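You operate a simulated robot arm through the tools that you are given. There is no shell and no other tool.

You run a simulated robot arm. Do the job below in one go: nothing can be reset, and whatever is moved stays where it is left.

## Task
Knock and brush the filter cassette clean, then seat it in the test unit.
Fine: knock till the caked dust is off; mallet back in its cup, brush back on the blue mat. What is to be rubbed or washed off counts as gone when no trace of it is left.
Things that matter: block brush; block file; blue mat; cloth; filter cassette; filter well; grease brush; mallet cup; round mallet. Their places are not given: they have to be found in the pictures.

Only the result counts: the job must be done as asked and must still hold three seconds after the hand-in. Knocking over, shifting, dropping, spilling or breaking anything else fails it.

## Robot
A 7-joint arm with a three-finger gripper, fixed in place. Base frame: the origin is on the floor under the middle of its stand, x ahead of it, y to its left, z up. Units: m, degrees, N and s.
It reaches about 1.342 m from its shoulder. Its first joint turns from -166.0 to 166.0 degrees. Payload 2.69 kg.
Tool frame: the origin (TCP) lies between the finger pads and is the grasp point; the fingertips stand 0.03 m ahead of it; z points along the fingers, y is the line along which they close. The gripper opens to 0.128 m; its body begins 0.117 m behind the TCP.
Orientation is that of the tool frame in the base frame, as a unit quaternion [w, x, y, z]. With the fingers straight down and closing along the base's y, the tool's x points along the base's -x, its y along +y and its z along -z.

## Interface
- The arm moves only by the tool move_arm. Its argument "steps" is a list of rows, each an object (a shift or turn left out is 0, a gripper value left out holds the last) with "dp": the shift along the base's x, y, z in units of 300 mm (1.0 is 300 mm), a list of three; "rotation": the turn, a rotation vector about the base's x, y, z in units of 60 degrees (1.0 is 60 degrees), a list of three; "fingers": the closure, from 0 (fully open) to 1 (shut). In form: [{"dp": [tx, ty, tz], "rotation": [ax, ay, az], "fingers": fingers}, ...]. A call has 1 to 20 rows; each row is the pose to reach, as a shift and turn from the pose commanded when the call began. A call with a number of a shift or a turn outside -1 to 1 is refused whole. Each row takes 0.2 s and may step no farther than 0.05 m and 8.6 degrees from the row before; otherwise, or with a gripper value out of range, the whole call is refused. A pose out of reach is approached as far as the arm can. The call stops where the force on the tool passes 40 N (or 10 N more than at its start, if that is more) or the arm is blocked; 0.2 s more then pass. Each finger travels about 0.127 m/s and halts on what it meets, pressing with about 21 N; the grip force reading is that of the motor and also rises with nothing between the fingers. The clock runs only during rows and for 0.2 s after the last one: add rows that repeat a pose to give the fingers time. It gives the time, the measured TCP pose, the force on the tool (base axes), the opening and the grip force at its end, in the units of the frame above (readings bear some noise), with the torque about the TCP (base axes, N m) and any sound that the robot's microphone picked up, and new pictures: "show" is both (left out), scene, wrist or none.
- Cameras (640 x 400 px; columns grow to the right, rows downward): "scene" is fixed at [0.0494, 0.4994, 1.5179]; the picture's right is [0.07, -1.00, 0.00], its down [-0.72, -0.05, -0.69] and it looks along [0.69, 0.05, -0.72] (base axes); focal length 338 px, centre (320, 200). "wrist" rides on the gripper at [0.058, 0.054, -0.131] in the tool frame; the picture's right is [-0.68, 0.74, 0.00], its down [-0.62, -0.57, -0.55] and it looks along [-0.40, -0.37, 0.84] (tool axes); focal length 234 px, centre (320, 200).
- slide_trunk(by): moves the trunk up (or, below 0, down) by that many m; the arm rides with it, the base frame stays. It gives what a move gives, with no picture.
- locate(camera, pixels): there is no depth. For up to 12 entries [column, row, z] of the newest picture of that camera ("zoom" is the newest enlarged one), the place [x, y] in the base frame at which the ray of that pixel passes the height z, good to about 0.002 m. The clock stands still meanwhile.
- inspect(camera, box): a new picture of the part [left, top, right, bottom] of that camera's present view, enlarged. The clock stands still meanwhile.
- sign_off(): hands the job in; it is judged then, once.

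Leave the gripper open and the arm clear of the work at the hand-in unless told otherwise.

The tools are called after "Emit:" by a JSON object that holds its "op" and its "data". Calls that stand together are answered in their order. move_arm: Moves the arm, as the interface text tells. Its arguments: {"type":"object","properties":{"steps":{"type":"array","items":{"type":"object","properties":{"dp":{"type":"array","items":{"type":"number"}},"rotation":{"type":"array","items":{"type":"number"}},"fingers":{"type":"number"}}}},"show":{"type":"string","enum":["both","scene","wrist","none"]}},"required":["steps"]} The other tools are called the same way: slide_trunk (by) moves the trunk up or down; locate (camera, pixels) gives the place at which the rays of pixels pass given heights; inspect (camera, box) takes an enlarged picture of a part of a camera's view; sign_off () hands the job in.

At the start:

```text
time: 0.0
tool_pos: [0.3234, 0.5299, 1.2724]
tcp_rot: [0.0, 0.0, 1.0, 0.0]
wrist_force: [0.6, -0.1, 0.4]
ft_torque: [-0.02, -0.01, -0.01]
width: 0.128
gripper_force: 0.1
trunk travel left (down, up): [-0.15, 0.2]
```

scene: 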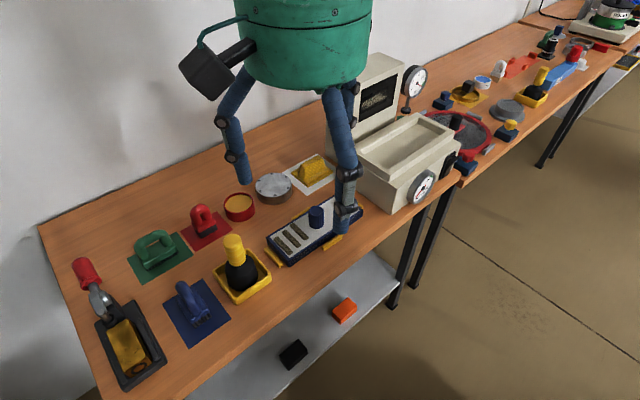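
wrist: 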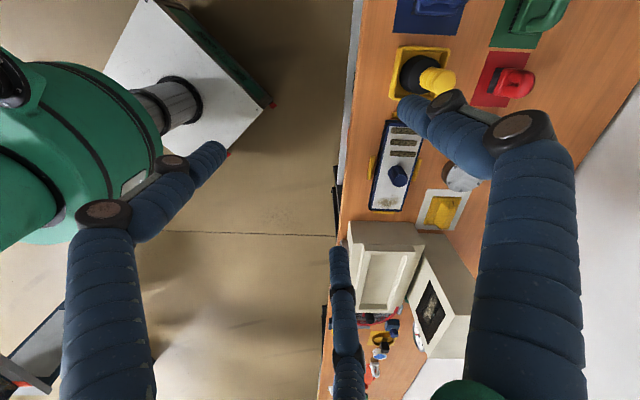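

I see a bench with a tray/grease brush, green, blue and red items on mats, a yellow cup with a black mallet, a cassette with a blue knob in the middle, and a cream test unit. I'll enlarge parts of the scene view to identify them.

Emit:
{"op": "inspect", "data": {"camera": "scene", "box": [60, 180, 260, 390]}}

Emit:
{"op": "inspect", "data": {"camera": "scene", "box": [220, 150, 380, 290]}}

Emit:
{"op": "inspect", "data": {"camera": "scene", "box": [320, 40, 480, 220]}}

Emit:
{"op": "inspect", "data": {"camera": "wrist", "box": [330, 0, 580, 240]}}

```text
1.90 times, centred on (160, 285) of scene
```

zoom: 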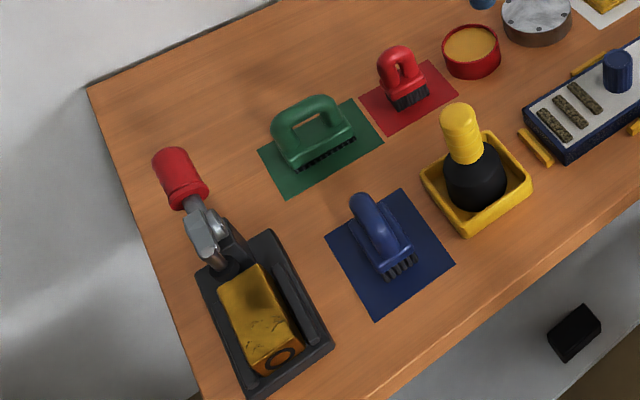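

```text
2.86 times, centred on (300, 220) of scene
```

zoom: 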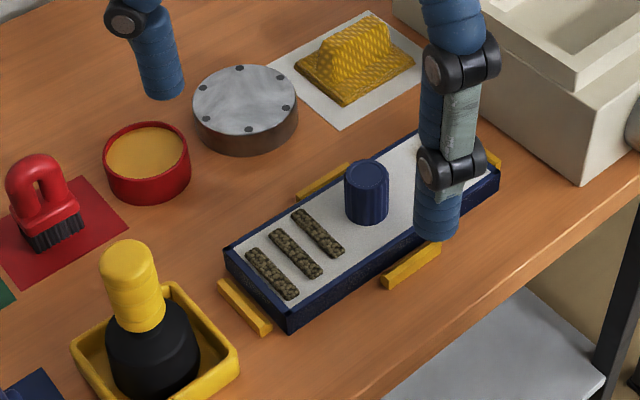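

```text
2.22 times, centred on (400, 130) of scene
```

zoom: 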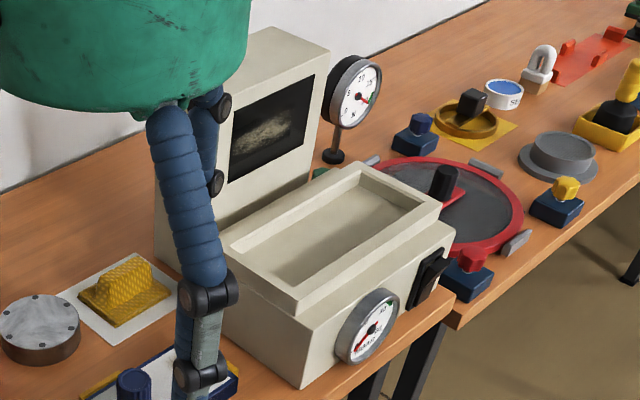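

```text
1.67 times, centred on (455, 120) of wrist
```

zoom: 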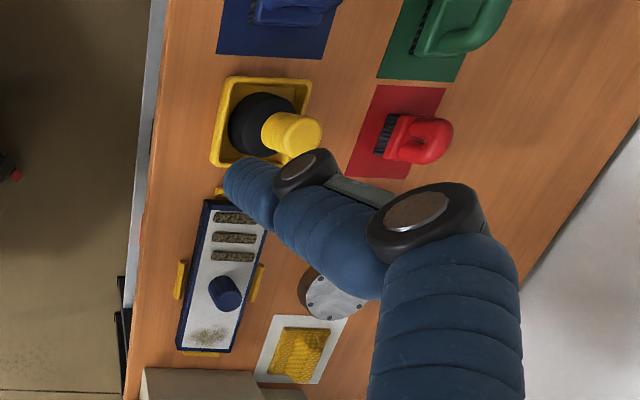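

I'll determine the bench height first, comparing the white cloth mat's corners in the scene (bottom corner about (307,195), left (282,173)) with the wrist view corners at several trial heights.

Emit:
{"op": "locate", "data": {"camera": "scene", "pixels": [[307, 194.8, 0.7], [307, 194.8, 0.8], [307, 194.8, 0.9], [281.8, 172.8, 0.7], [281.8, 172.8, 0.8], [281.8, 172.8, 0.9], [317.5, 153.6, 0.8], [317.5, 153.6, 0.9]]}}

Emit:
{"op": "locate", "data": {"camera": "wrist", "pixels": [[416, 223.6, 0.7], [416, 223.6, 0.8], [416, 223.6, 0.9], [429.9, 187.7, 0.7], [429.9, 187.7, 0.8], [429.9, 187.7, 0.9], [471.8, 190.7, 0.7], [471.8, 190.7, 0.8], [471.8, 190.7, 0.9], [456.2, 230, 0.8], [456.2, 230, 0.9]]}}

```text
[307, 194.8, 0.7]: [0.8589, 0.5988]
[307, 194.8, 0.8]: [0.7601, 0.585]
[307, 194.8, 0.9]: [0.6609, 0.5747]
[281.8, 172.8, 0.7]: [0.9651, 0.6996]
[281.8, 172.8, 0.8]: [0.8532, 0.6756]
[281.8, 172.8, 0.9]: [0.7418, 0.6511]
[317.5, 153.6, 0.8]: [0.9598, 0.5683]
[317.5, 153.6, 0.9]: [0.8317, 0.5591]
```

```text
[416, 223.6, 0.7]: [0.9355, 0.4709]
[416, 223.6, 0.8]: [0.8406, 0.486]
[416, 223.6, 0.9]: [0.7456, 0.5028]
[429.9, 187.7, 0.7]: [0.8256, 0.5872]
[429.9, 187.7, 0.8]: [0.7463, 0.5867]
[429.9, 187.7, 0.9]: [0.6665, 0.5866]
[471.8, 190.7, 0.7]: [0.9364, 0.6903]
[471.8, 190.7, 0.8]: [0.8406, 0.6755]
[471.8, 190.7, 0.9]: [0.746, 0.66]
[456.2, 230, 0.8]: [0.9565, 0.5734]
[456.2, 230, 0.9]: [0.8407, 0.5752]
```

The bench seems to be at about z 0.82–0.85. I'll get rough places of the main things at z=0.83 from the scene picture.

Emit:
{"op": "locate", "data": {"camera": "scene", "pixels": [[242, 285, 0.85], [232, 245, 0.95], [197, 312, 0.83], [188, 290, 0.88], [316, 215, 0.88], [268, 243, 0.85], [289, 264, 0.85], [405, 150, 0.95], [353, 148, 1.0], [447, 123, 0.95], [399, 189, 0.95], [128, 347, 0.85]]}}

```text
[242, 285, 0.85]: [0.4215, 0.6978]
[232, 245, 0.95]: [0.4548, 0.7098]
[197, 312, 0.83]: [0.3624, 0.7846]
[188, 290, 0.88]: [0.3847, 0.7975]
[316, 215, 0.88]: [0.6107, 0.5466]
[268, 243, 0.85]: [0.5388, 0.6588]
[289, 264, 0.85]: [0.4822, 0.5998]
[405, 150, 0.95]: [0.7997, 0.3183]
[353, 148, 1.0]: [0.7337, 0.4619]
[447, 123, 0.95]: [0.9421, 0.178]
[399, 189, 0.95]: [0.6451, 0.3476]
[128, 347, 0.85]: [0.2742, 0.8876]
```

Now I'll move the hand to above the cassette at a safe height for a closer look (about +0.22 m in x).

Emit:
{"op": "move_arm", "data": {"steps": [{"dp": [0.13, 0.02, 0]}, {"dp": [0.27, 0.04, 0]}, {"dp": [0.41, 0.06, 0]}, {"dp": [0.55, 0.08, 0]}, {"dp": [0.67, 0.1, 0]}, {"dp": [0.67, 0.1, -0.1]}, {"dp": [0.67, 0.1, -0.1]}]}}

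```text
time: 1.6
tool_pos: [0.5261, 0.5601, 1.2417]
tcp_rot: [0.0, 0.0, 1.0, 0.0]
wrist_force: [0.1, 0.0, -0.3]
ft_torque: [0.01, 0.02, -0.03]
width: 0.1282
gripper_force: 0.1
trunk travel left (down, up): [-0.15, 0.2]
```

scene: 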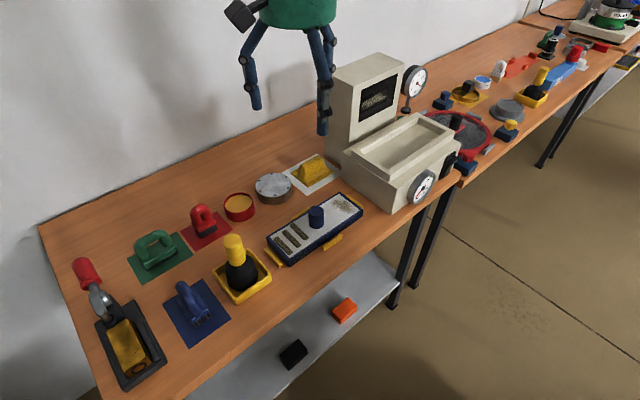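
wrist: 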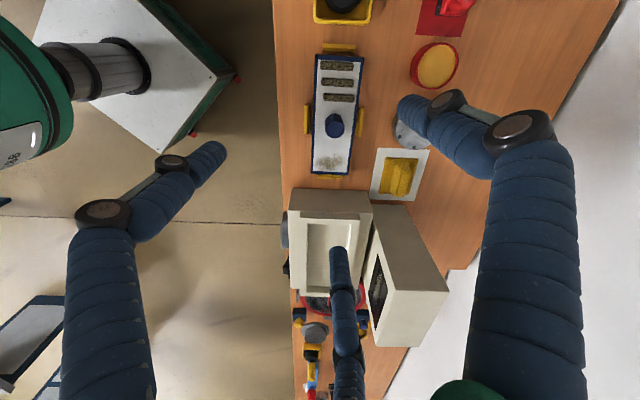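

The scene is now unobstructed. I'll zoom on the cassette, the test unit, and the mallet/brush region.

Emit:
{"op": "inspect", "data": {"camera": "scene", "box": [255, 180, 375, 275]}}

Emit:
{"op": "inspect", "data": {"camera": "wrist", "box": [280, 30, 440, 190]}}

Emit:
{"op": "inspect", "data": {"camera": "wrist", "box": [270, 170, 450, 350]}}

Emit:
{"op": "inspect", "data": {"camera": "scene", "box": [320, 40, 480, 220]}}

Emit:
{"op": "inspect", "data": {"camera": "scene", "box": [150, 220, 280, 350]}}

```text
4.21 times, centred on (315, 228) of scene
```

zoom: 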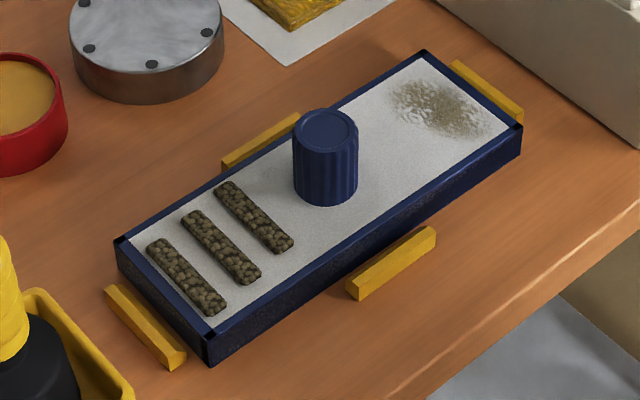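

```text
2.50 times, centred on (360, 110) of wrist
```

zoom: 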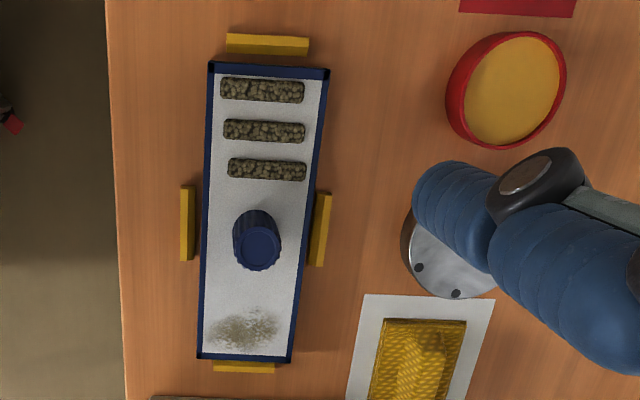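

```text
2.22 times, centred on (360, 260) of wrist
```

zoom: 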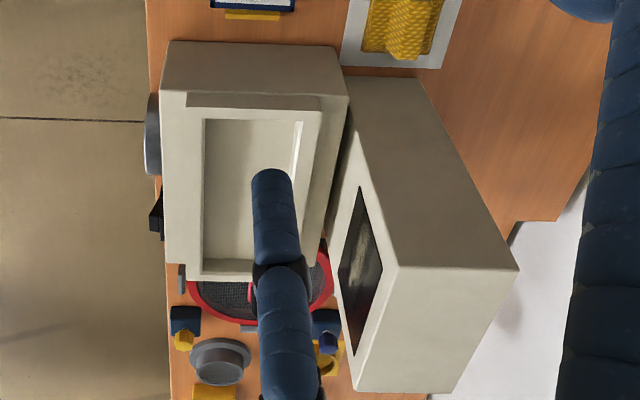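

```text
2.22 times, centred on (400, 130) of scene
```

zoom: 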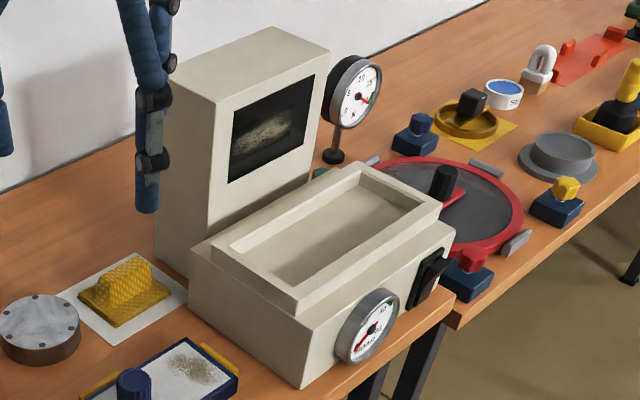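

```text
3.08 times, centred on (215, 285) of scene
```

zoom: 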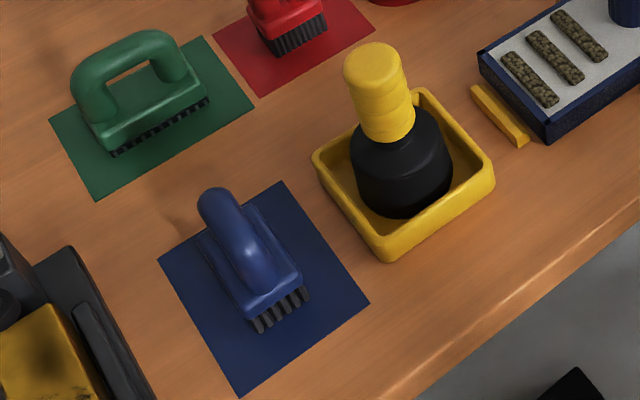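

I'll triangulate the cassette's four top corners from both cameras to get the height and orientation.

Emit:
{"op": "locate", "data": {"camera": "scene", "pixels": [[288.4, 260.1, 0.8], [288.4, 260.1, 0.9], [267, 237, 0.8], [267, 237, 0.9], [339.9, 192.8, 0.8], [339.9, 192.8, 0.9], [362.5, 210.2, 0.8], [362.5, 210.2, 0.9]]}}

Emit:
{"op": "locate", "data": {"camera": "wrist", "pixels": [[316, 55.2, 0.8], [316, 55.2, 0.9], [363.2, 58, 0.8], [363.2, 58, 0.9], [348, 174.8, 0.8], [348, 174.8, 0.9], [311.2, 172, 0.8], [311.2, 172, 0.9]]}}

```text
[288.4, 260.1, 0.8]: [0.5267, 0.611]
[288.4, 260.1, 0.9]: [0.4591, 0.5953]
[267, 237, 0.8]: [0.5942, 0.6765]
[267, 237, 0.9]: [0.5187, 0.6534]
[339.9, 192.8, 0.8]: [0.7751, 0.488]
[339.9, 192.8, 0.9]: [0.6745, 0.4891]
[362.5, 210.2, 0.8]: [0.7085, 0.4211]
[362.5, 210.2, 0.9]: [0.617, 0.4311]
```

```text
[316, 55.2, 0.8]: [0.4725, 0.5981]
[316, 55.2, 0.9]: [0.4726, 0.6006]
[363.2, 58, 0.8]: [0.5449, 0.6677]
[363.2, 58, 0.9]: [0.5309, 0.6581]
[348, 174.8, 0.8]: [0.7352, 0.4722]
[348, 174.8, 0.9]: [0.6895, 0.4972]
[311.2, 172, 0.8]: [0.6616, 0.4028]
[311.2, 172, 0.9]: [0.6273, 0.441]
```

Cassette top is at about z 0.88, centre near (0.584, 0.546), long axis at about −46°. Next I'll move the hand to look closely at the items on the blue and green mats and the mallet.

Emit:
{"op": "move_arm", "data": {"steps": [{"dp": [-0.08, 0.1, 0]}, {"dp": [-0.16, 0.2, 0]}, {"dp": [-0.24, 0.3, 0]}, {"dp": [-0.32, 0.4, 0]}, {"dp": [-0.4, 0.5, -0.05]}, {"dp": [-0.47, 0.6, -0.1]}, {"dp": [-0.53, 0.7, -0.15]}, {"dp": [-0.6, 0.8, -0.2]}, {"dp": [-0.66, 0.88, -0.28]}, {"dp": [-0.7, 0.95, -0.35]}, {"dp": [-0.7, 0.95, -0.35]}]}}

```text
time: 4.0
tool_pos: [0.3132, 0.844, 1.1365]
tcp_rot: [0.001, 0.0, 1.0, 0.0]
wrist_force: [0.6, 0.2, 0.4]
ft_torque: [-0.03, -0.02, 0.0]
width: 0.1281
gripper_force: 0.0
trunk travel left (down, up): [-0.15, 0.2]
```

scene: 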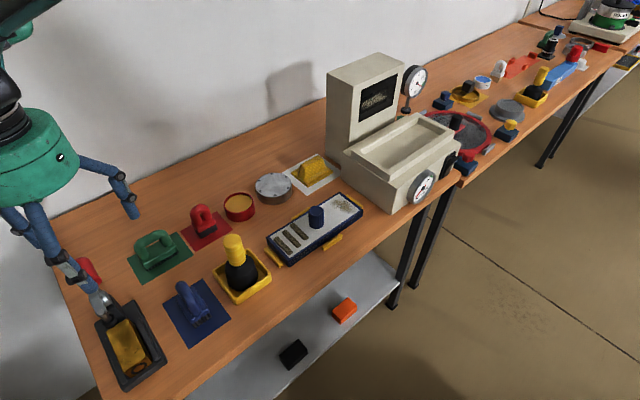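
wrist: 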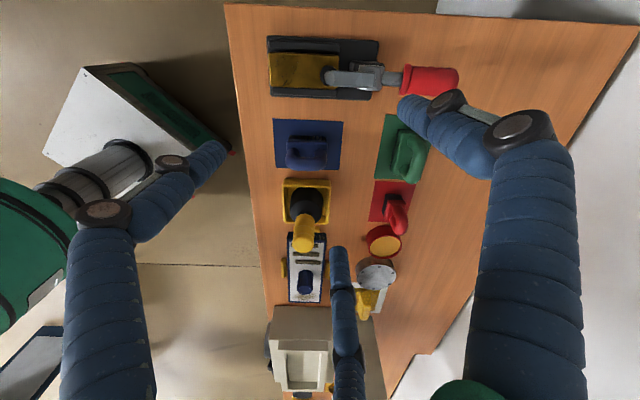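

Emit:
{"op": "inspect", "data": {"camera": "wrist", "box": [255, 105, 355, 190]}}

Emit:
{"op": "inspect", "data": {"camera": "wrist", "box": [260, 165, 360, 310]}}

Emit:
{"op": "inspect", "data": {"camera": "wrist", "box": [350, 90, 450, 250]}}

Emit:
{"op": "inspect", "data": {"camera": "scene", "box": [120, 190, 230, 290]}}

Emit:
{"op": "inspect", "data": {"camera": "scene", "box": [160, 265, 240, 345]}}

```text
4.71 times, centred on (305, 148) of wrist
```

zoom: 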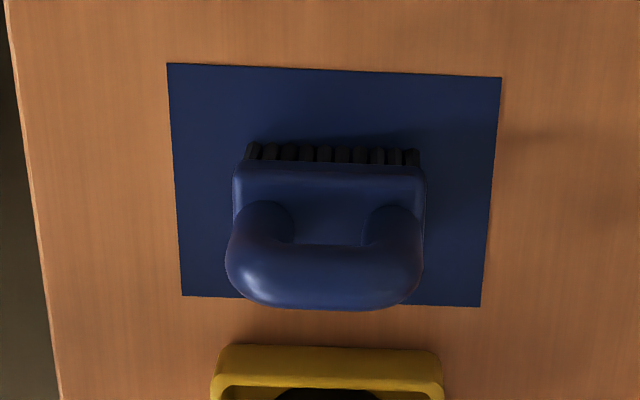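

```text
2.76 times, centred on (310, 238) of wrist
```

zoom: 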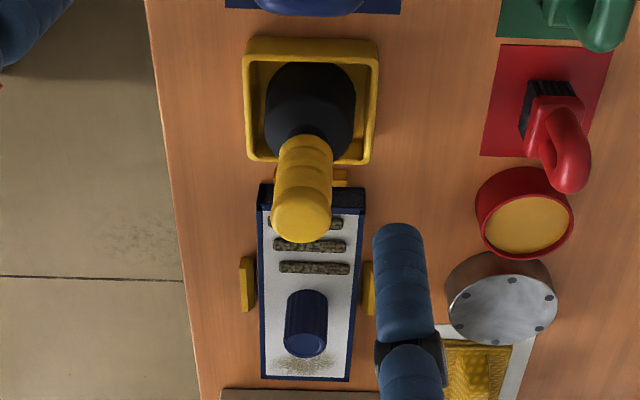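

```text
2.50 times, centred on (400, 170) of wrist
```

zoom: 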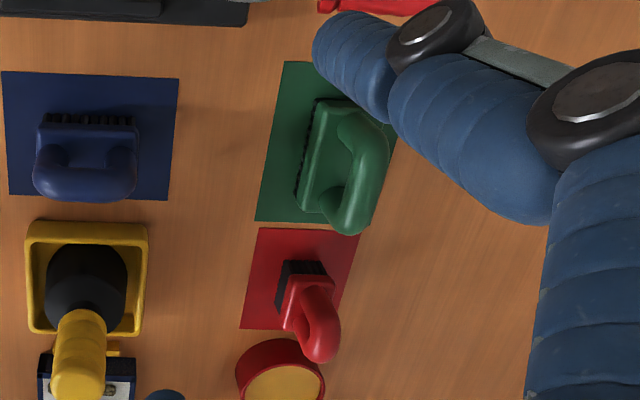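

```text
4.00 times, centred on (175, 240) of scene
```

zoom: 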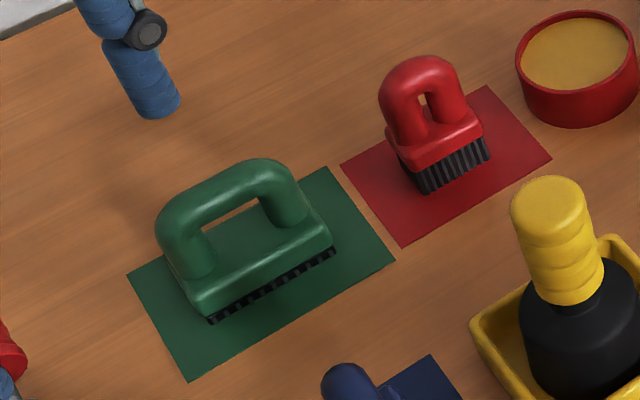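

```text
5.00 times, centred on (200, 305) of scene
```

zoom: 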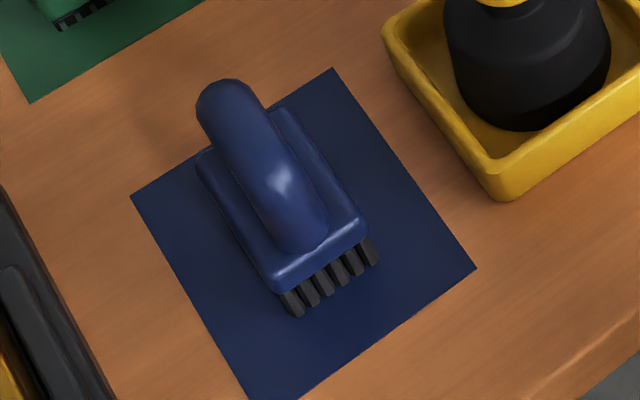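

I see the blue brush on the blue mat has real bristles (block brush), green has short teeth (block file), red is the grease brush. I'll triangulate mat corners for the bench height and mallet handle top position from both views.

Emit:
{"op": "locate", "data": {"camera": "scene", "pixels": [[162, 304.4, 0.8], [162, 304.4, 0.9], [202.6, 278.6, 0.8], [202.6, 278.6, 0.9], [231.2, 318.6, 0.8], [231.2, 318.6, 0.9], [233.8, 239.5, 0.9], [233.8, 239.5, 1.0], [237.1, 305.1, 0.85], [214.7, 271.4, 0.87]]}}

Emit:
{"op": "locate", "data": {"camera": "wrist", "pixels": [[343.4, 121.9, 0.8], [343.4, 121.9, 0.9], [339.2, 170.5, 0.8], [339.2, 170.5, 0.9], [275.7, 168.2, 0.8], [275.7, 168.2, 0.9], [302.8, 245.2, 0.9], [302.8, 245.2, 1.0], [272.5, 118.9, 0.8], [272.5, 118.9, 0.9]]}}

```text
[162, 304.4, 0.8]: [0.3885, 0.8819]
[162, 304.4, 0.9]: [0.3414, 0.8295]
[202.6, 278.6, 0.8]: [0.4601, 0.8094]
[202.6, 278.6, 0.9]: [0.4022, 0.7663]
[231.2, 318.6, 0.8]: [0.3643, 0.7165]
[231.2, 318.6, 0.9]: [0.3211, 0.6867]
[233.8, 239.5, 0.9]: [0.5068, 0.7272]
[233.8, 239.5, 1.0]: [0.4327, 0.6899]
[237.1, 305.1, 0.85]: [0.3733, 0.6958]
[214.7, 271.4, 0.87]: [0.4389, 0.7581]
```

```text
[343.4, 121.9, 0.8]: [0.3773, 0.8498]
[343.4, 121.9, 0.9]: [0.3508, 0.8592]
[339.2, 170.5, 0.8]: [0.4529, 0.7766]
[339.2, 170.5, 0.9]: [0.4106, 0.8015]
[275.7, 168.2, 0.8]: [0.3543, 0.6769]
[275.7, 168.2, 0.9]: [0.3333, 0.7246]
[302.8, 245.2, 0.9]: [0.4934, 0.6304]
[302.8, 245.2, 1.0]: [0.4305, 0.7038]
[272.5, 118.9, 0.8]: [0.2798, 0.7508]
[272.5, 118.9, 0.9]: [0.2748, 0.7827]
```

The bench top is at z ≈ 0.85; the mallet's handle top is at about (0.440, 0.695, 0.987), matching the cup centre. I move to above the mallet and check alignment there.

Emit:
{"op": "move_arm", "data": {"steps": [{"dp": [0.1, -0.11, 0]}, {"dp": [0.2, -0.22, 0]}, {"dp": [0.3, -0.34, 0]}, {"dp": [0.38, -0.44, 0]}, {"dp": [0.423, -0.497, 0]}, {"dp": [0.423, -0.497, -0.13]}, {"dp": [0.423, -0.497, -0.13]}]}}

```text
time: 5.6
tool_pos: [0.4414, 0.6967, 1.0946]
tcp_rot: [0.0, 0.0, 1.0, -0.001]
wrist_force: [0.7, 0.7, -0.4]
ft_torque: [-0.07, 0.02, 0.01]
width: 0.1279
gripper_force: 0.1
trunk travel left (down, up): [-0.15, 0.2]
```

scene: 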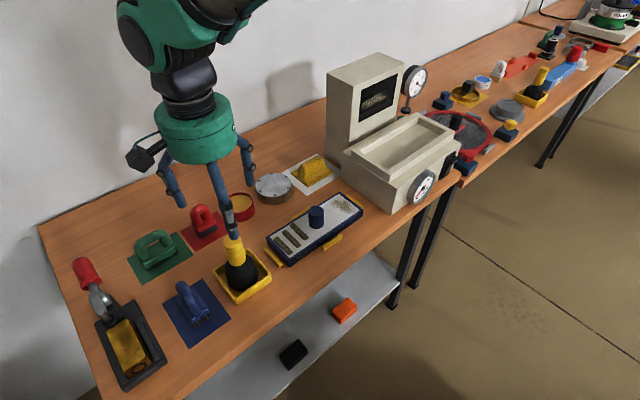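
wrist: 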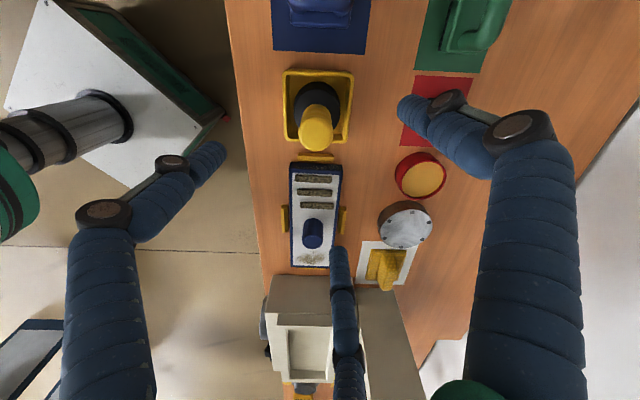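

I see the mallet handle top at about (315,135) in the wrist view. I'll zoom and check its place at z=0.987.

Emit:
{"op": "inspect", "data": {"camera": "wrist", "box": [270, 60, 365, 160]}}

Emit:
{"op": "locate", "data": {"camera": "wrist", "pixels": [[316, 135, 0.987], [316, 135, 0.97], [316, 135, 1.0], [281, 70, 0.87], [354, 72, 0.87], [347, 142, 0.87], [285, 142, 0.87]]}}

```text
4.00 times, centred on (318, 110) of wrist
```

zoom: 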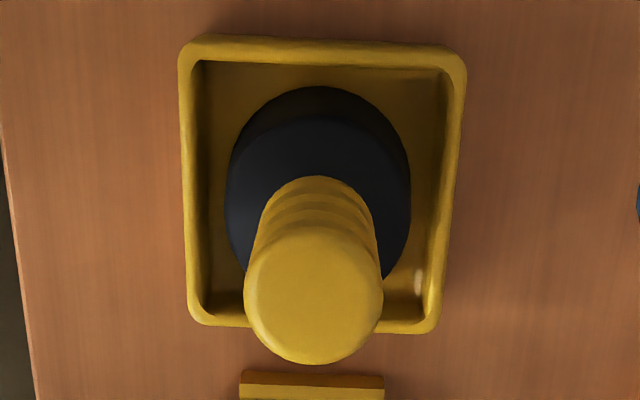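

```text
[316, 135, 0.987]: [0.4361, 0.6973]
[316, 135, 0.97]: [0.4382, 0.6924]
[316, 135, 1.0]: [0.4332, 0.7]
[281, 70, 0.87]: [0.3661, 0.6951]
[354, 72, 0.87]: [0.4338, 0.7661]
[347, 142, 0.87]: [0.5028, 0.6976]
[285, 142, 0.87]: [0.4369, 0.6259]
```

The cup centre is about (0.435, 0.6965) and the mallet sits centred at about (0.436, 0.697). I'll lower the open hand around the handle to TCP z≈0.955.

Emit:
{"op": "move_arm", "data": {"steps": [{"dp": [-0.018, 0.001, -0.1], "fingers": 0}, {"dp": [-0.018, 0.001, -0.22]}, {"dp": [-0.018, 0.001, -0.34]}, {"dp": [-0.018, 0.001, -0.42]}, {"dp": [-0.018, 0.001, -0.465]}, {"dp": [-0.018, 0.001, -0.465]}]}}

```text
time: 7.0
tool_pos: [0.4349, 0.6962, 0.958]
tcp_rot: [0.001, -0.001, 1.0, 0.0]
wrist_force: [0.5, 0.0, -0.2]
ft_torque: [0.01, 0.0, 0.0]
width: 0.1282
gripper_force: 0.0
trunk travel left (down, up): [-0.15, 0.2]
```

scene: 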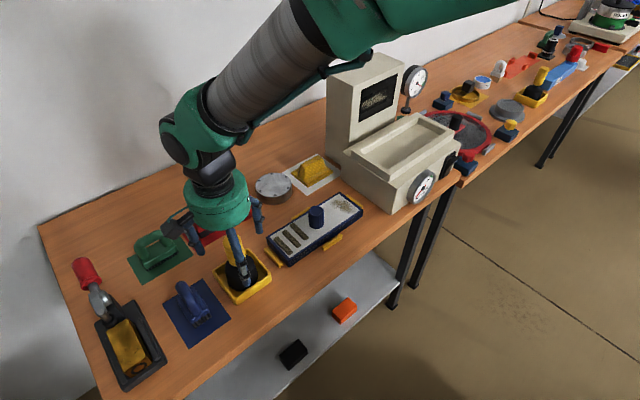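
wrist: 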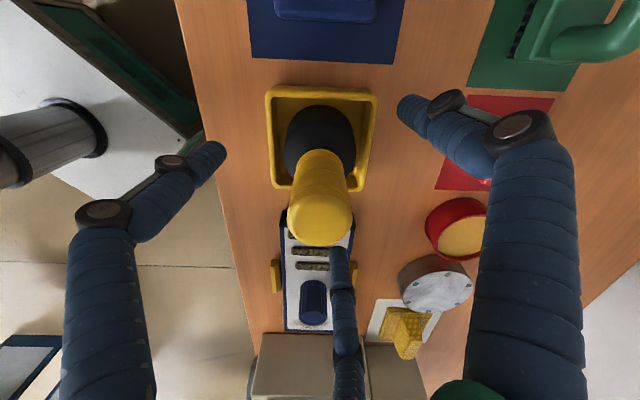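

The handle top sits at the picture centre (320,215) between the fingers. Now I'll close the fingers on it.

Emit:
{"op": "move_arm", "data": {"steps": [{"fingers": 0.4}, {"fingers": 0.7}, {"fingers": 0.9}, {"fingers": 1.0}, {"fingers": 1.0}, {"fingers": 1.0}]}}

```text
time: 8.4
tool_pos: [0.4361, 0.6959, 0.9594]
tcp_rot: [0.0, 0.0, 1.0, -0.001]
wrist_force: [1.3, 1.7, 2.5]
ft_torque: [0.0, 0.0, 0.05]
width: 0.0351
gripper_force: 20.9
trunk travel left (down, up): [-0.15, 0.2]
```

scene: 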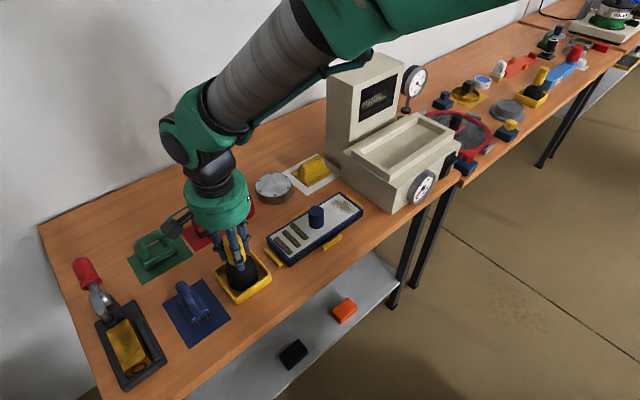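
wrist: 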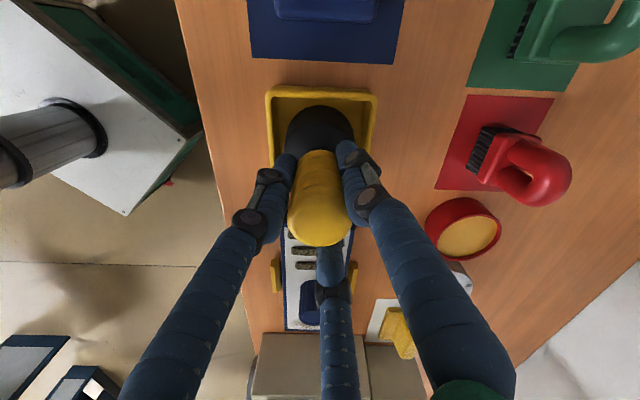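

The handle is gripped (width 0.035, force 20.9 N). I'll lift straight up out of the cup.

Emit:
{"op": "move_arm", "data": {"steps": [{"dp": [0, 0, 0.05], "fingers": 1.0}, {"dp": [0, 0, 0.13]}, {"dp": [0, 0, 0.25]}, {"dp": [0, 0, 0.37]}, {"dp": [0, 0, 0.43]}, {"dp": [0, 0, 0.43]}]}}

```text
time: 9.8
tool_pos: [0.4358, 0.6969, 1.0865]
tcp_rot: [0.0, 0.001, 1.0, 0.0]
wrist_force: [0.5, 0.4, -5.0]
ft_torque: [0.01, 0.01, -0.01]
width: 0.0349
gripper_force: 21.0
trunk travel left (down, up): [-0.15, 0.2]
```

scene: 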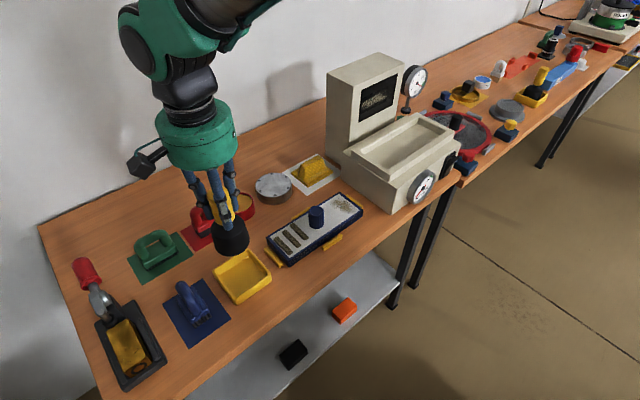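
wrist: 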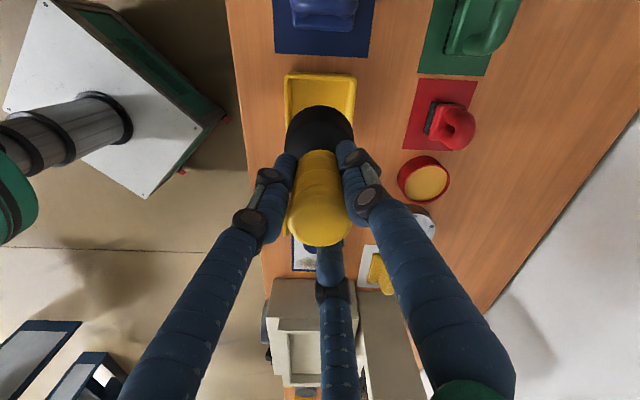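

The mallet is lifted (weight ≈5 N). I'll locate the cakes and the dust patch on the cassette top (z≈0.88), and zoom in on the mallet to see how it hangs.

Emit:
{"op": "locate", "data": {"camera": "scene", "pixels": [[283.4, 246.3, 0.882], [291.5, 239.4, 0.882], [299.3, 232, 0.882], [343.5, 205.9, 0.88], [317.5, 228, 0.88], [317, 209, 0.92]]}}

Emit:
{"op": "inspect", "data": {"camera": "scene", "box": [170, 150, 290, 300]}}

```text
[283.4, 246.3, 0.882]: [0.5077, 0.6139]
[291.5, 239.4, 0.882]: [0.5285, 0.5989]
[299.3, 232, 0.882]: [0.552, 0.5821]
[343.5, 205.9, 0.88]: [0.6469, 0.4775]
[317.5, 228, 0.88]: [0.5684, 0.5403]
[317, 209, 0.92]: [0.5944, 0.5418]
```

```text
2.67 times, centred on (230, 225) of scene
```

zoom: 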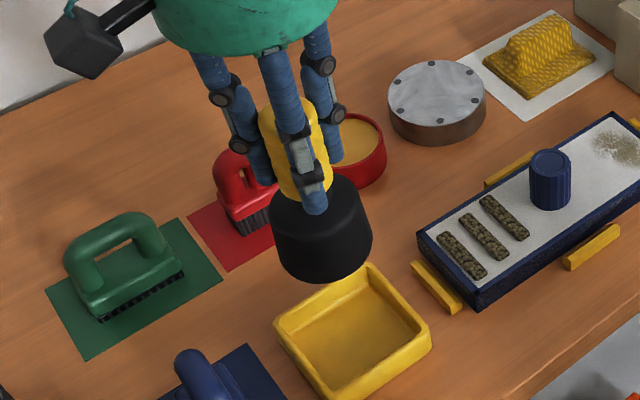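

Cakes lie at about (0.508,0.614), (0.529,0.599), (0.552,0.582). The mallet bottom is about 0.105 m below the TCP. I'll carry the mallet to above the middle cake, staying high.

Emit:
{"op": "move_arm", "data": {"steps": [{"dp": [0.1, -0.1, 0], "fingers": 1.0}, {"dp": [0.2, -0.2, 0]}, {"dp": [0.29, -0.3, 0]}, {"dp": [0.313, -0.323, 0]}, {"dp": [0.313, -0.323, -0.1]}, {"dp": [0.313, -0.323, -0.17]}, {"dp": [0.313, -0.323, -0.17]}]}}

```text
time: 11.4
tool_pos: [0.5303, 0.5994, 1.0343]
tcp_rot: [-0.001, 0.0, 1.0, 0.0]
wrist_force: [0.8, 0.7, -4.9]
ft_torque: [-0.04, 0.0, -0.03]
width: 0.035
gripper_force: 21.2
trunk travel left (down, up): [-0.15, 0.2]
```

scene: 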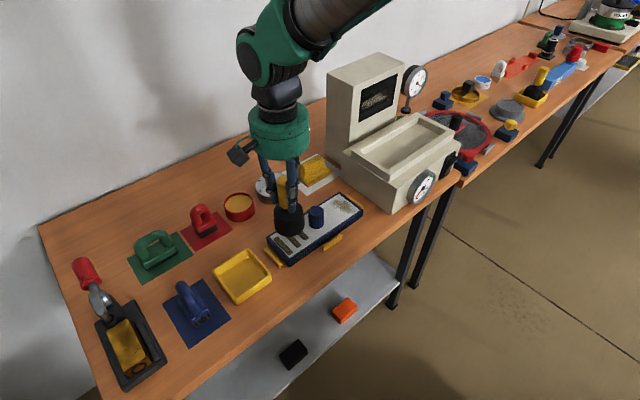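
wrist: 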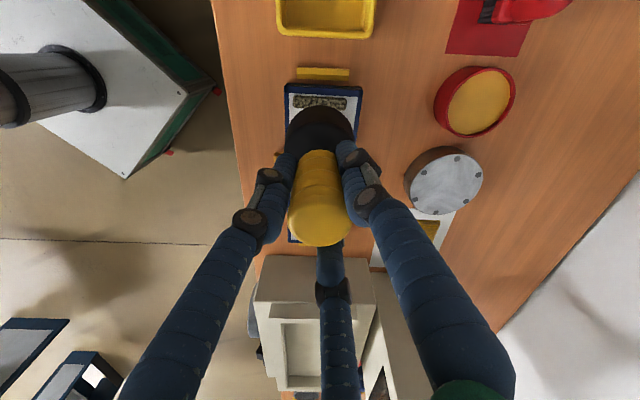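

The mallet bottom is about 0.045 m above the cakes. I'll do a first, gentle knock: down to about the contact height plus a few millimetres and back up.

Emit:
{"op": "move_arm", "data": {"steps": [{"dp": [0, 0, -0.08], "fingers": 1.0}, {"dp": [0, 0, -0.18]}, {"dp": [0, 0, -0.08]}, {"dp": [0, 0, 0]}, {"dp": [0, 0, 0]}]}}

```text
time: 12.6
tool_pos: [0.5307, 0.5994, 1.0368]
tcp_rot: [0.0, 0.0, 1.0, 0.0]
wrist_force: [0.3, -0.6, -4.1]
ft_torque: [0.01, 0.0, 0.03]
width: 0.0352
gripper_force: 21.1
trunk travel left (down, up): [-0.15, 0.2]
```

scene: 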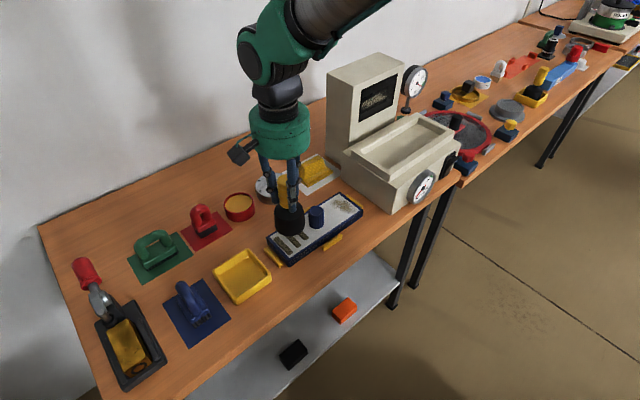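
wrist: 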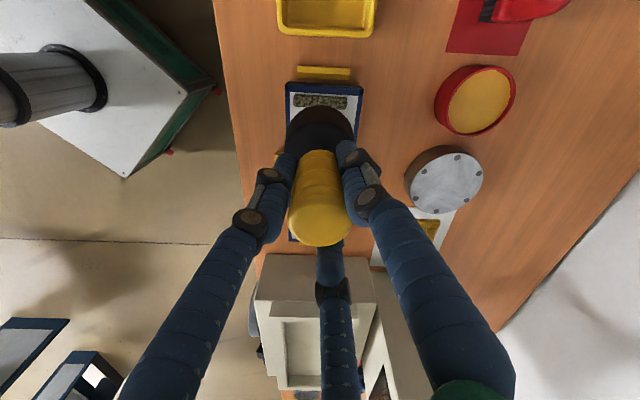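

No sound was reported, so I may not have touched. I'll lower slowly, stopping low to read the force and find the contact height.

Emit:
{"op": "move_arm", "data": {"steps": [{"dp": [0, 0, -0.08], "fingers": 1.0}, {"dp": [0, 0, -0.15]}, {"dp": [0, 0, -0.175]}, {"dp": [0, 0, -0.18]}, {"dp": [0, 0, -0.18]}], "show": "scene"}}

Emit:
{"op": "inspect", "data": {"camera": "scene", "box": [250, 180, 370, 280]}}

```text
time: 13.8
tool_pos: [0.5281, 0.5998, 0.9825]
tcp_rot: [-0.001, 0.001, 1.0, 0.001]
wrist_force: [0.1, -0.1, -4.4]
ft_torque: [0.0, 0.02, -0.03]
width: 0.0349
gripper_force: 20.7
trunk travel left (down, up): [-0.15, 0.2]
```

scene: 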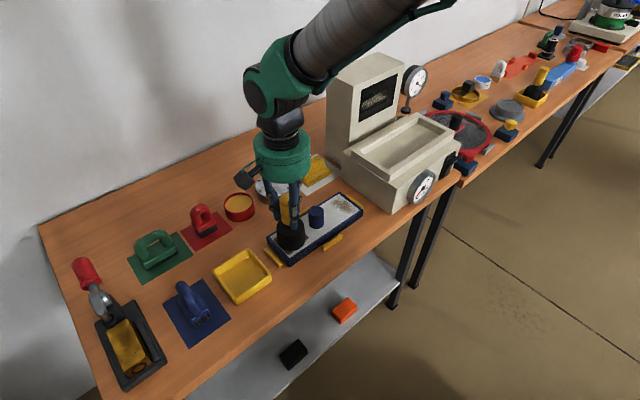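

```text
4.00 times, centred on (310, 230) of scene
```

zoom: 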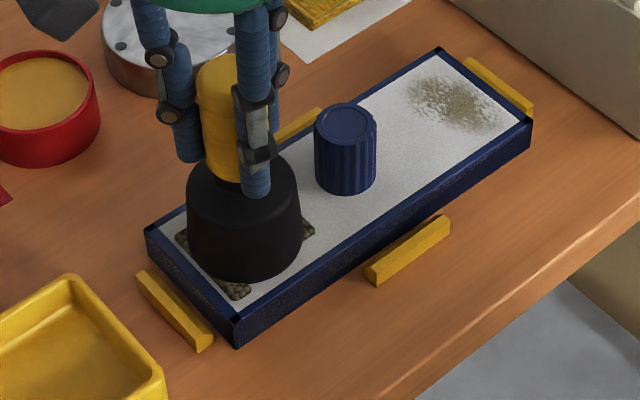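

Still no contact at TCP z 0.9825 (force only the mallet weight). I'll go down in 2 mm increments to find contact.

Emit:
{"op": "move_arm", "data": {"steps": [{"dp": [0, 0, -0.007], "fingers": 1.0}, {"dp": [0, 0, -0.013]}, {"dp": [0, 0, -0.013]}], "show": "none"}}

```text
time: 14.6
tool_pos: [0.5288, 0.5987, 0.9801]
tcp_rot: [0.0, 0.0, 1.0, 0.0]
wrist_force: [-1.6, 0.2, 0.3]
ft_torque: [-0.18, 0.12, -0.04]
width: 0.0352
gripper_force: 21.1
trunk travel left (down, up): [-0.15, 0.2]
```

Contact begins at TCP z≈0.980. Now a real knock: raise 0.04 m, strike down at 0.2 m/s to slightly below the contact height, then up again.

Emit:
{"op": "move_arm", "data": {"steps": [{"dp": [0, 0, 0.08], "fingers": 1.0}, {"dp": [0, 0, 0.14]}, {"dp": [0, 0, 0.14]}, {"dp": [0, 0, -0.015]}, {"dp": [0, 0, 0.12]}, {"dp": [0, 0, 0.2]}, {"dp": [0, 0, 0.2]}]}}

Emit:
{"op": "inspect", "data": {"camera": "scene", "box": [250, 180, 370, 280]}}

```text
time: 16.2
tool_pos: [0.5288, 0.5986, 1.0392]
tcp_rot: [0.0, 0.0, 1.0, 0.0]
wrist_force: [-0.5, -0.8, -4.9]
ft_torque: [0.05, -0.05, 0.01]
width: 0.0351
gripper_force: 21.1
trunk travel left (down, up): [-0.15, 0.2]
```

scene: 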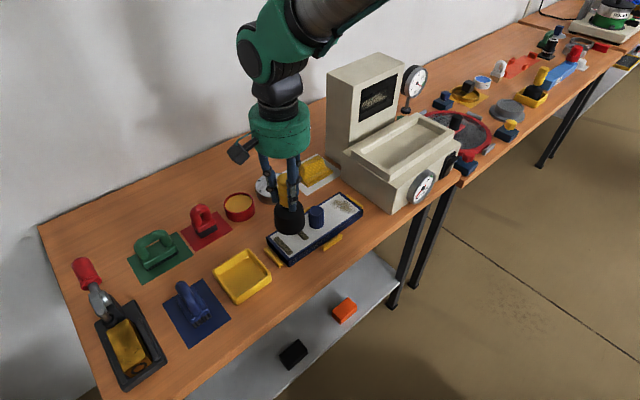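
wrist: 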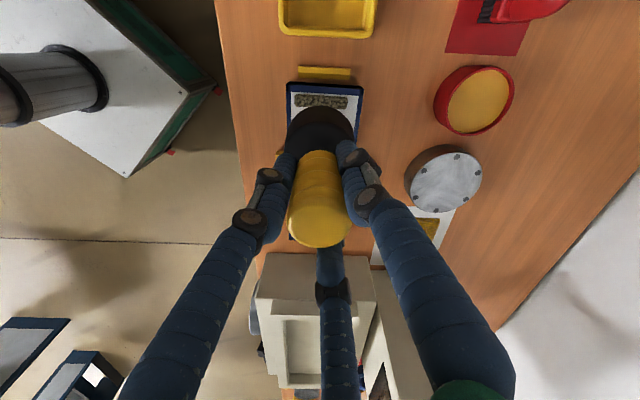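

```text
4.00 times, centred on (310, 230) of scene
```

zoom: 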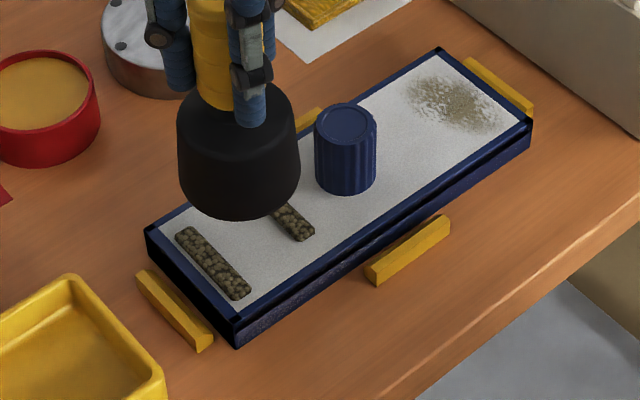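

The middle cake is gone after that knock. Next I shift toward the third cake (nearest the knob, staying clear of the knob) and strike the same way.

Emit:
{"op": "move_arm", "data": {"steps": [{"dp": [0.045, -0.032, 0], "fingers": 1.0}, {"dp": [0.045, -0.032, -0.06]}, {"dp": [0.045, -0.032, -0.06]}, {"dp": [0.045, -0.032, -0.215]}, {"dp": [0.045, -0.032, -0.08]}, {"dp": [0.045, -0.032, 0]}, {"dp": [0.045, -0.032, 0]}]}}

Emit:
{"op": "inspect", "data": {"camera": "scene", "box": [250, 180, 370, 280]}}

```text
time: 17.8
tool_pos: [0.5432, 0.5887, 1.0385]
tcp_rot: [0.0, 0.001, 1.0, 0.0]
wrist_force: [-0.7, 0.5, -4.6]
ft_torque: [0.04, -0.03, -0.02]
width: 0.035
gripper_force: 21.2
trunk travel left (down, up): [-0.15, 0.2]
```

scene: 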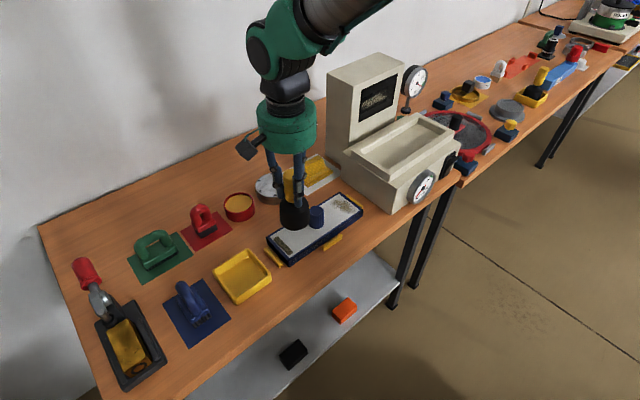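
wrist: 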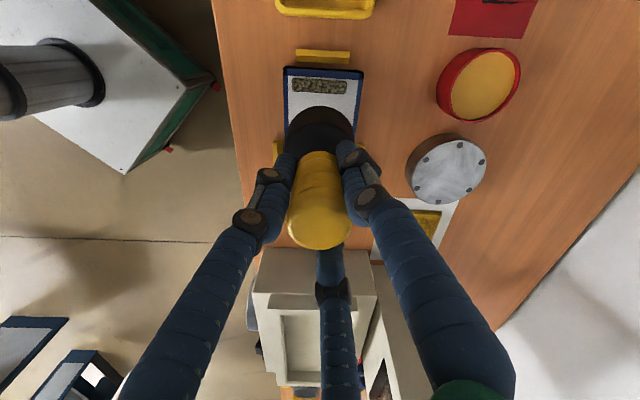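

```text
4.00 times, centred on (310, 230) of scene
```

zoom: 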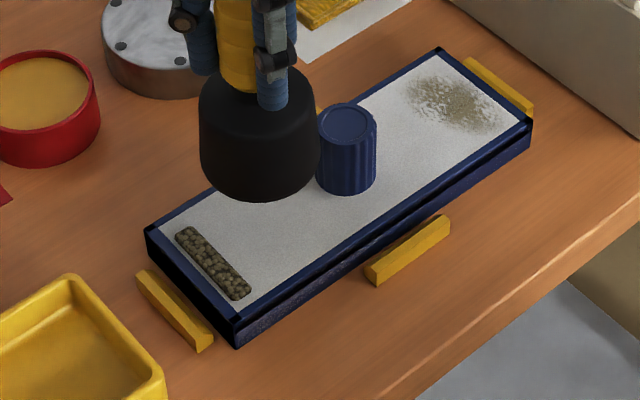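

The third cake is gone too. Now I move over the last cake (near the cassette's end) and strike.

Emit:
{"op": "move_arm", "data": {"steps": [{"dp": [-0.1, 0.095, 0], "fingers": 1.0}, {"dp": [-0.1, 0.095, -0.06]}, {"dp": [-0.1, 0.095, -0.06]}, {"dp": [-0.1, 0.095, -0.215]}, {"dp": [-0.1, 0.095, -0.08]}, {"dp": [-0.1, 0.095, 0]}, {"dp": [-0.1, 0.095, 0.1]}, {"dp": [-0.2, 0.195, 0.15]}, {"dp": [-0.2, 0.195, 0.15]}]}}

Emit:
{"op": "inspect", "data": {"camera": "scene", "box": [250, 180, 370, 280]}}

```text
time: 19.8
tool_pos: [0.4813, 0.6505, 1.0819]
tcp_rot: [0.0, -0.001, 1.0, -0.001]
wrist_force: [-0.4, 0.2, -4.6]
ft_torque: [-0.04, -0.05, -0.01]
width: 0.035
gripper_force: 21.0
trunk travel left (down, up): [-0.15, 0.2]
```

scene: 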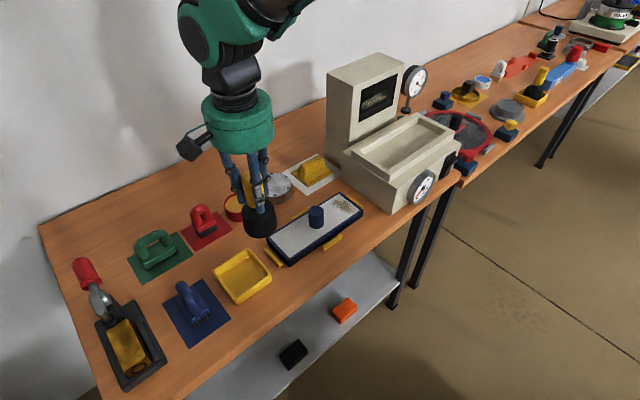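
wrist: 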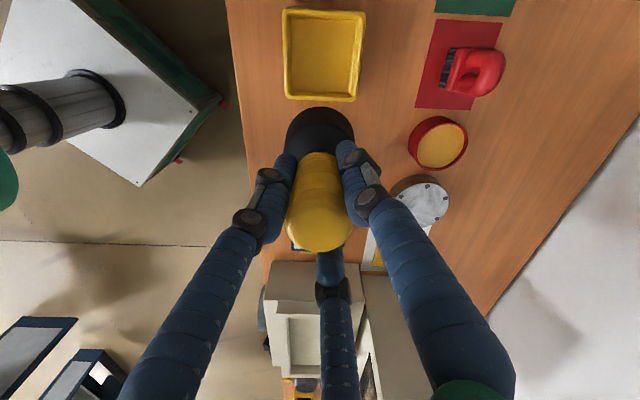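

```text
4.00 times, centred on (310, 230) of scene
```

zoom: 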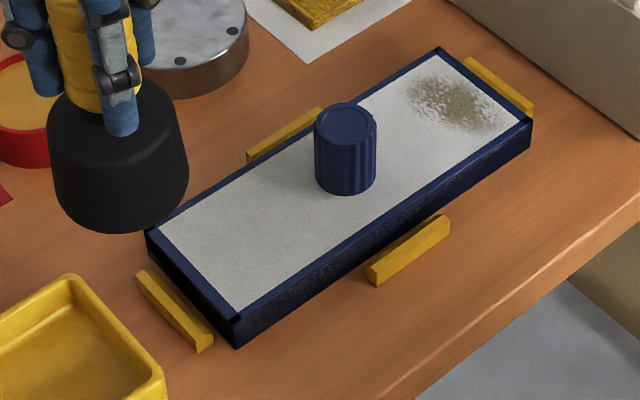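

All three cakes are off and the cassette has not moved. I'll carry the mallet back over its cup and lower it most of the way.

Emit:
{"op": "move_arm", "data": {"steps": [{"dp": [-0.1, 0.1, 0], "fingers": 1.0}, {"dp": [-0.151, 0.153, 0]}, {"dp": [-0.151, 0.153, 0]}, {"dp": [-0.151, 0.153, -0.12]}, {"dp": [-0.151, 0.153, -0.24]}, {"dp": [-0.151, 0.153, -0.34]}, {"dp": [-0.151, 0.153, -0.38]}, {"dp": [-0.151, 0.153, -0.38]}]}}

```text
time: 21.6
tool_pos: [0.4389, 0.6931, 0.9694]
tcp_rot: [0.001, 0.0, 1.0, 0.0]
wrist_force: [0.1, 0.1, -4.9]
ft_torque: [0.0, -0.01, 0.01]
width: 0.0351
gripper_force: 20.9
trunk travel left (down, up): [-0.15, 0.2]
```

scene: 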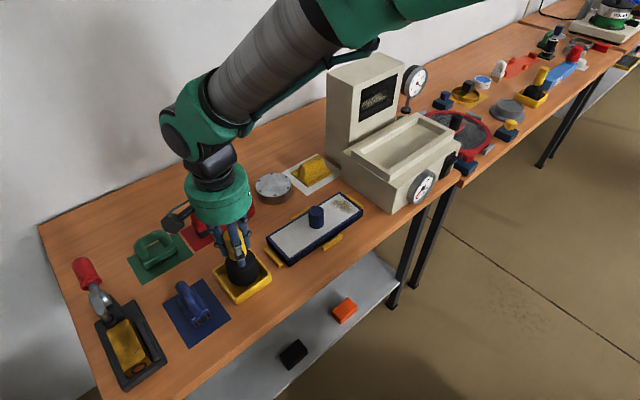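
wrist: 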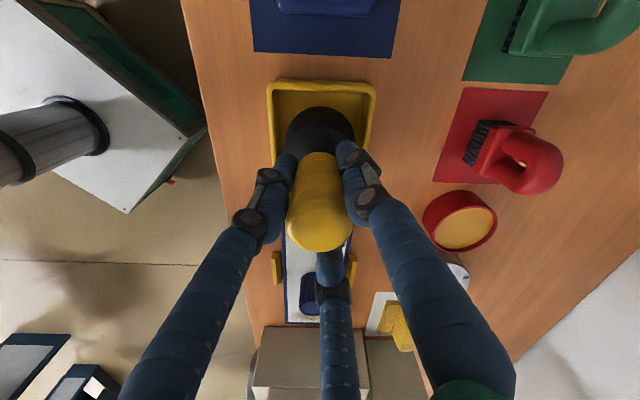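

The mallet is inside the cup. I'll nudge 3 mm to centre and lower in small steps until the weight comes off.

Emit:
{"op": "move_arm", "data": {"steps": [{"dp": [-0.01, 0.01, -0.01], "fingers": 1.0}, {"dp": [-0.01, 0.01, -0.02]}, {"dp": [-0.01, 0.01, -0.028]}, {"dp": [-0.01, 0.01, -0.028]}], "show": "none"}}

```text
time: 22.6
tool_pos: [0.4352, 0.6978, 0.9621]
tcp_rot: [0.001, 0.001, 1.0, 0.0]
wrist_force: [-0.9, -0.1, -4.4]
ft_torque: [0.03, 0.0, 0.01]
width: 0.035
gripper_force: 21.1
trunk travel left (down, up): [-0.15, 0.2]
```

Still hanging free; I'll lower another few millimetres.

Emit:
{"op": "move_arm", "data": {"steps": [{"dp": [0, 0, -0.007], "fingers": 1.0}, {"dp": [0, 0, -0.013]}, {"dp": [0, 0, -0.013]}], "show": "none"}}

```text
time: 23.4
tool_pos: [0.4352, 0.6963, 0.9543]
tcp_rot: [0.0, 0.0, 1.0, 0.0]
wrist_force: [-0.9, 0.4, -4.7]
ft_torque: [0.01, 0.01, 0.0]
width: 0.0349
gripper_force: 20.8
trunk travel left (down, up): [-0.15, 0.2]
```

Emit:
{"op": "move_arm", "data": {"steps": [{"dp": [0, 0, -0.005], "fingers": 1.0}, {"dp": [0, 0, -0.01]}, {"dp": [0, 0, -0.01]}], "show": "none"}}

```text
time: 24.2
tool_pos: [0.4342, 0.697, 0.9552]
tcp_rot: [0.0, 0.0, 1.0, 0.0]
wrist_force: [0.1, -1.1, 3.3]
ft_torque: [-0.25, 0.18, 0.02]
width: 0.0353
gripper_force: 20.7
trunk travel left (down, up): [-0.15, 0.2]
```

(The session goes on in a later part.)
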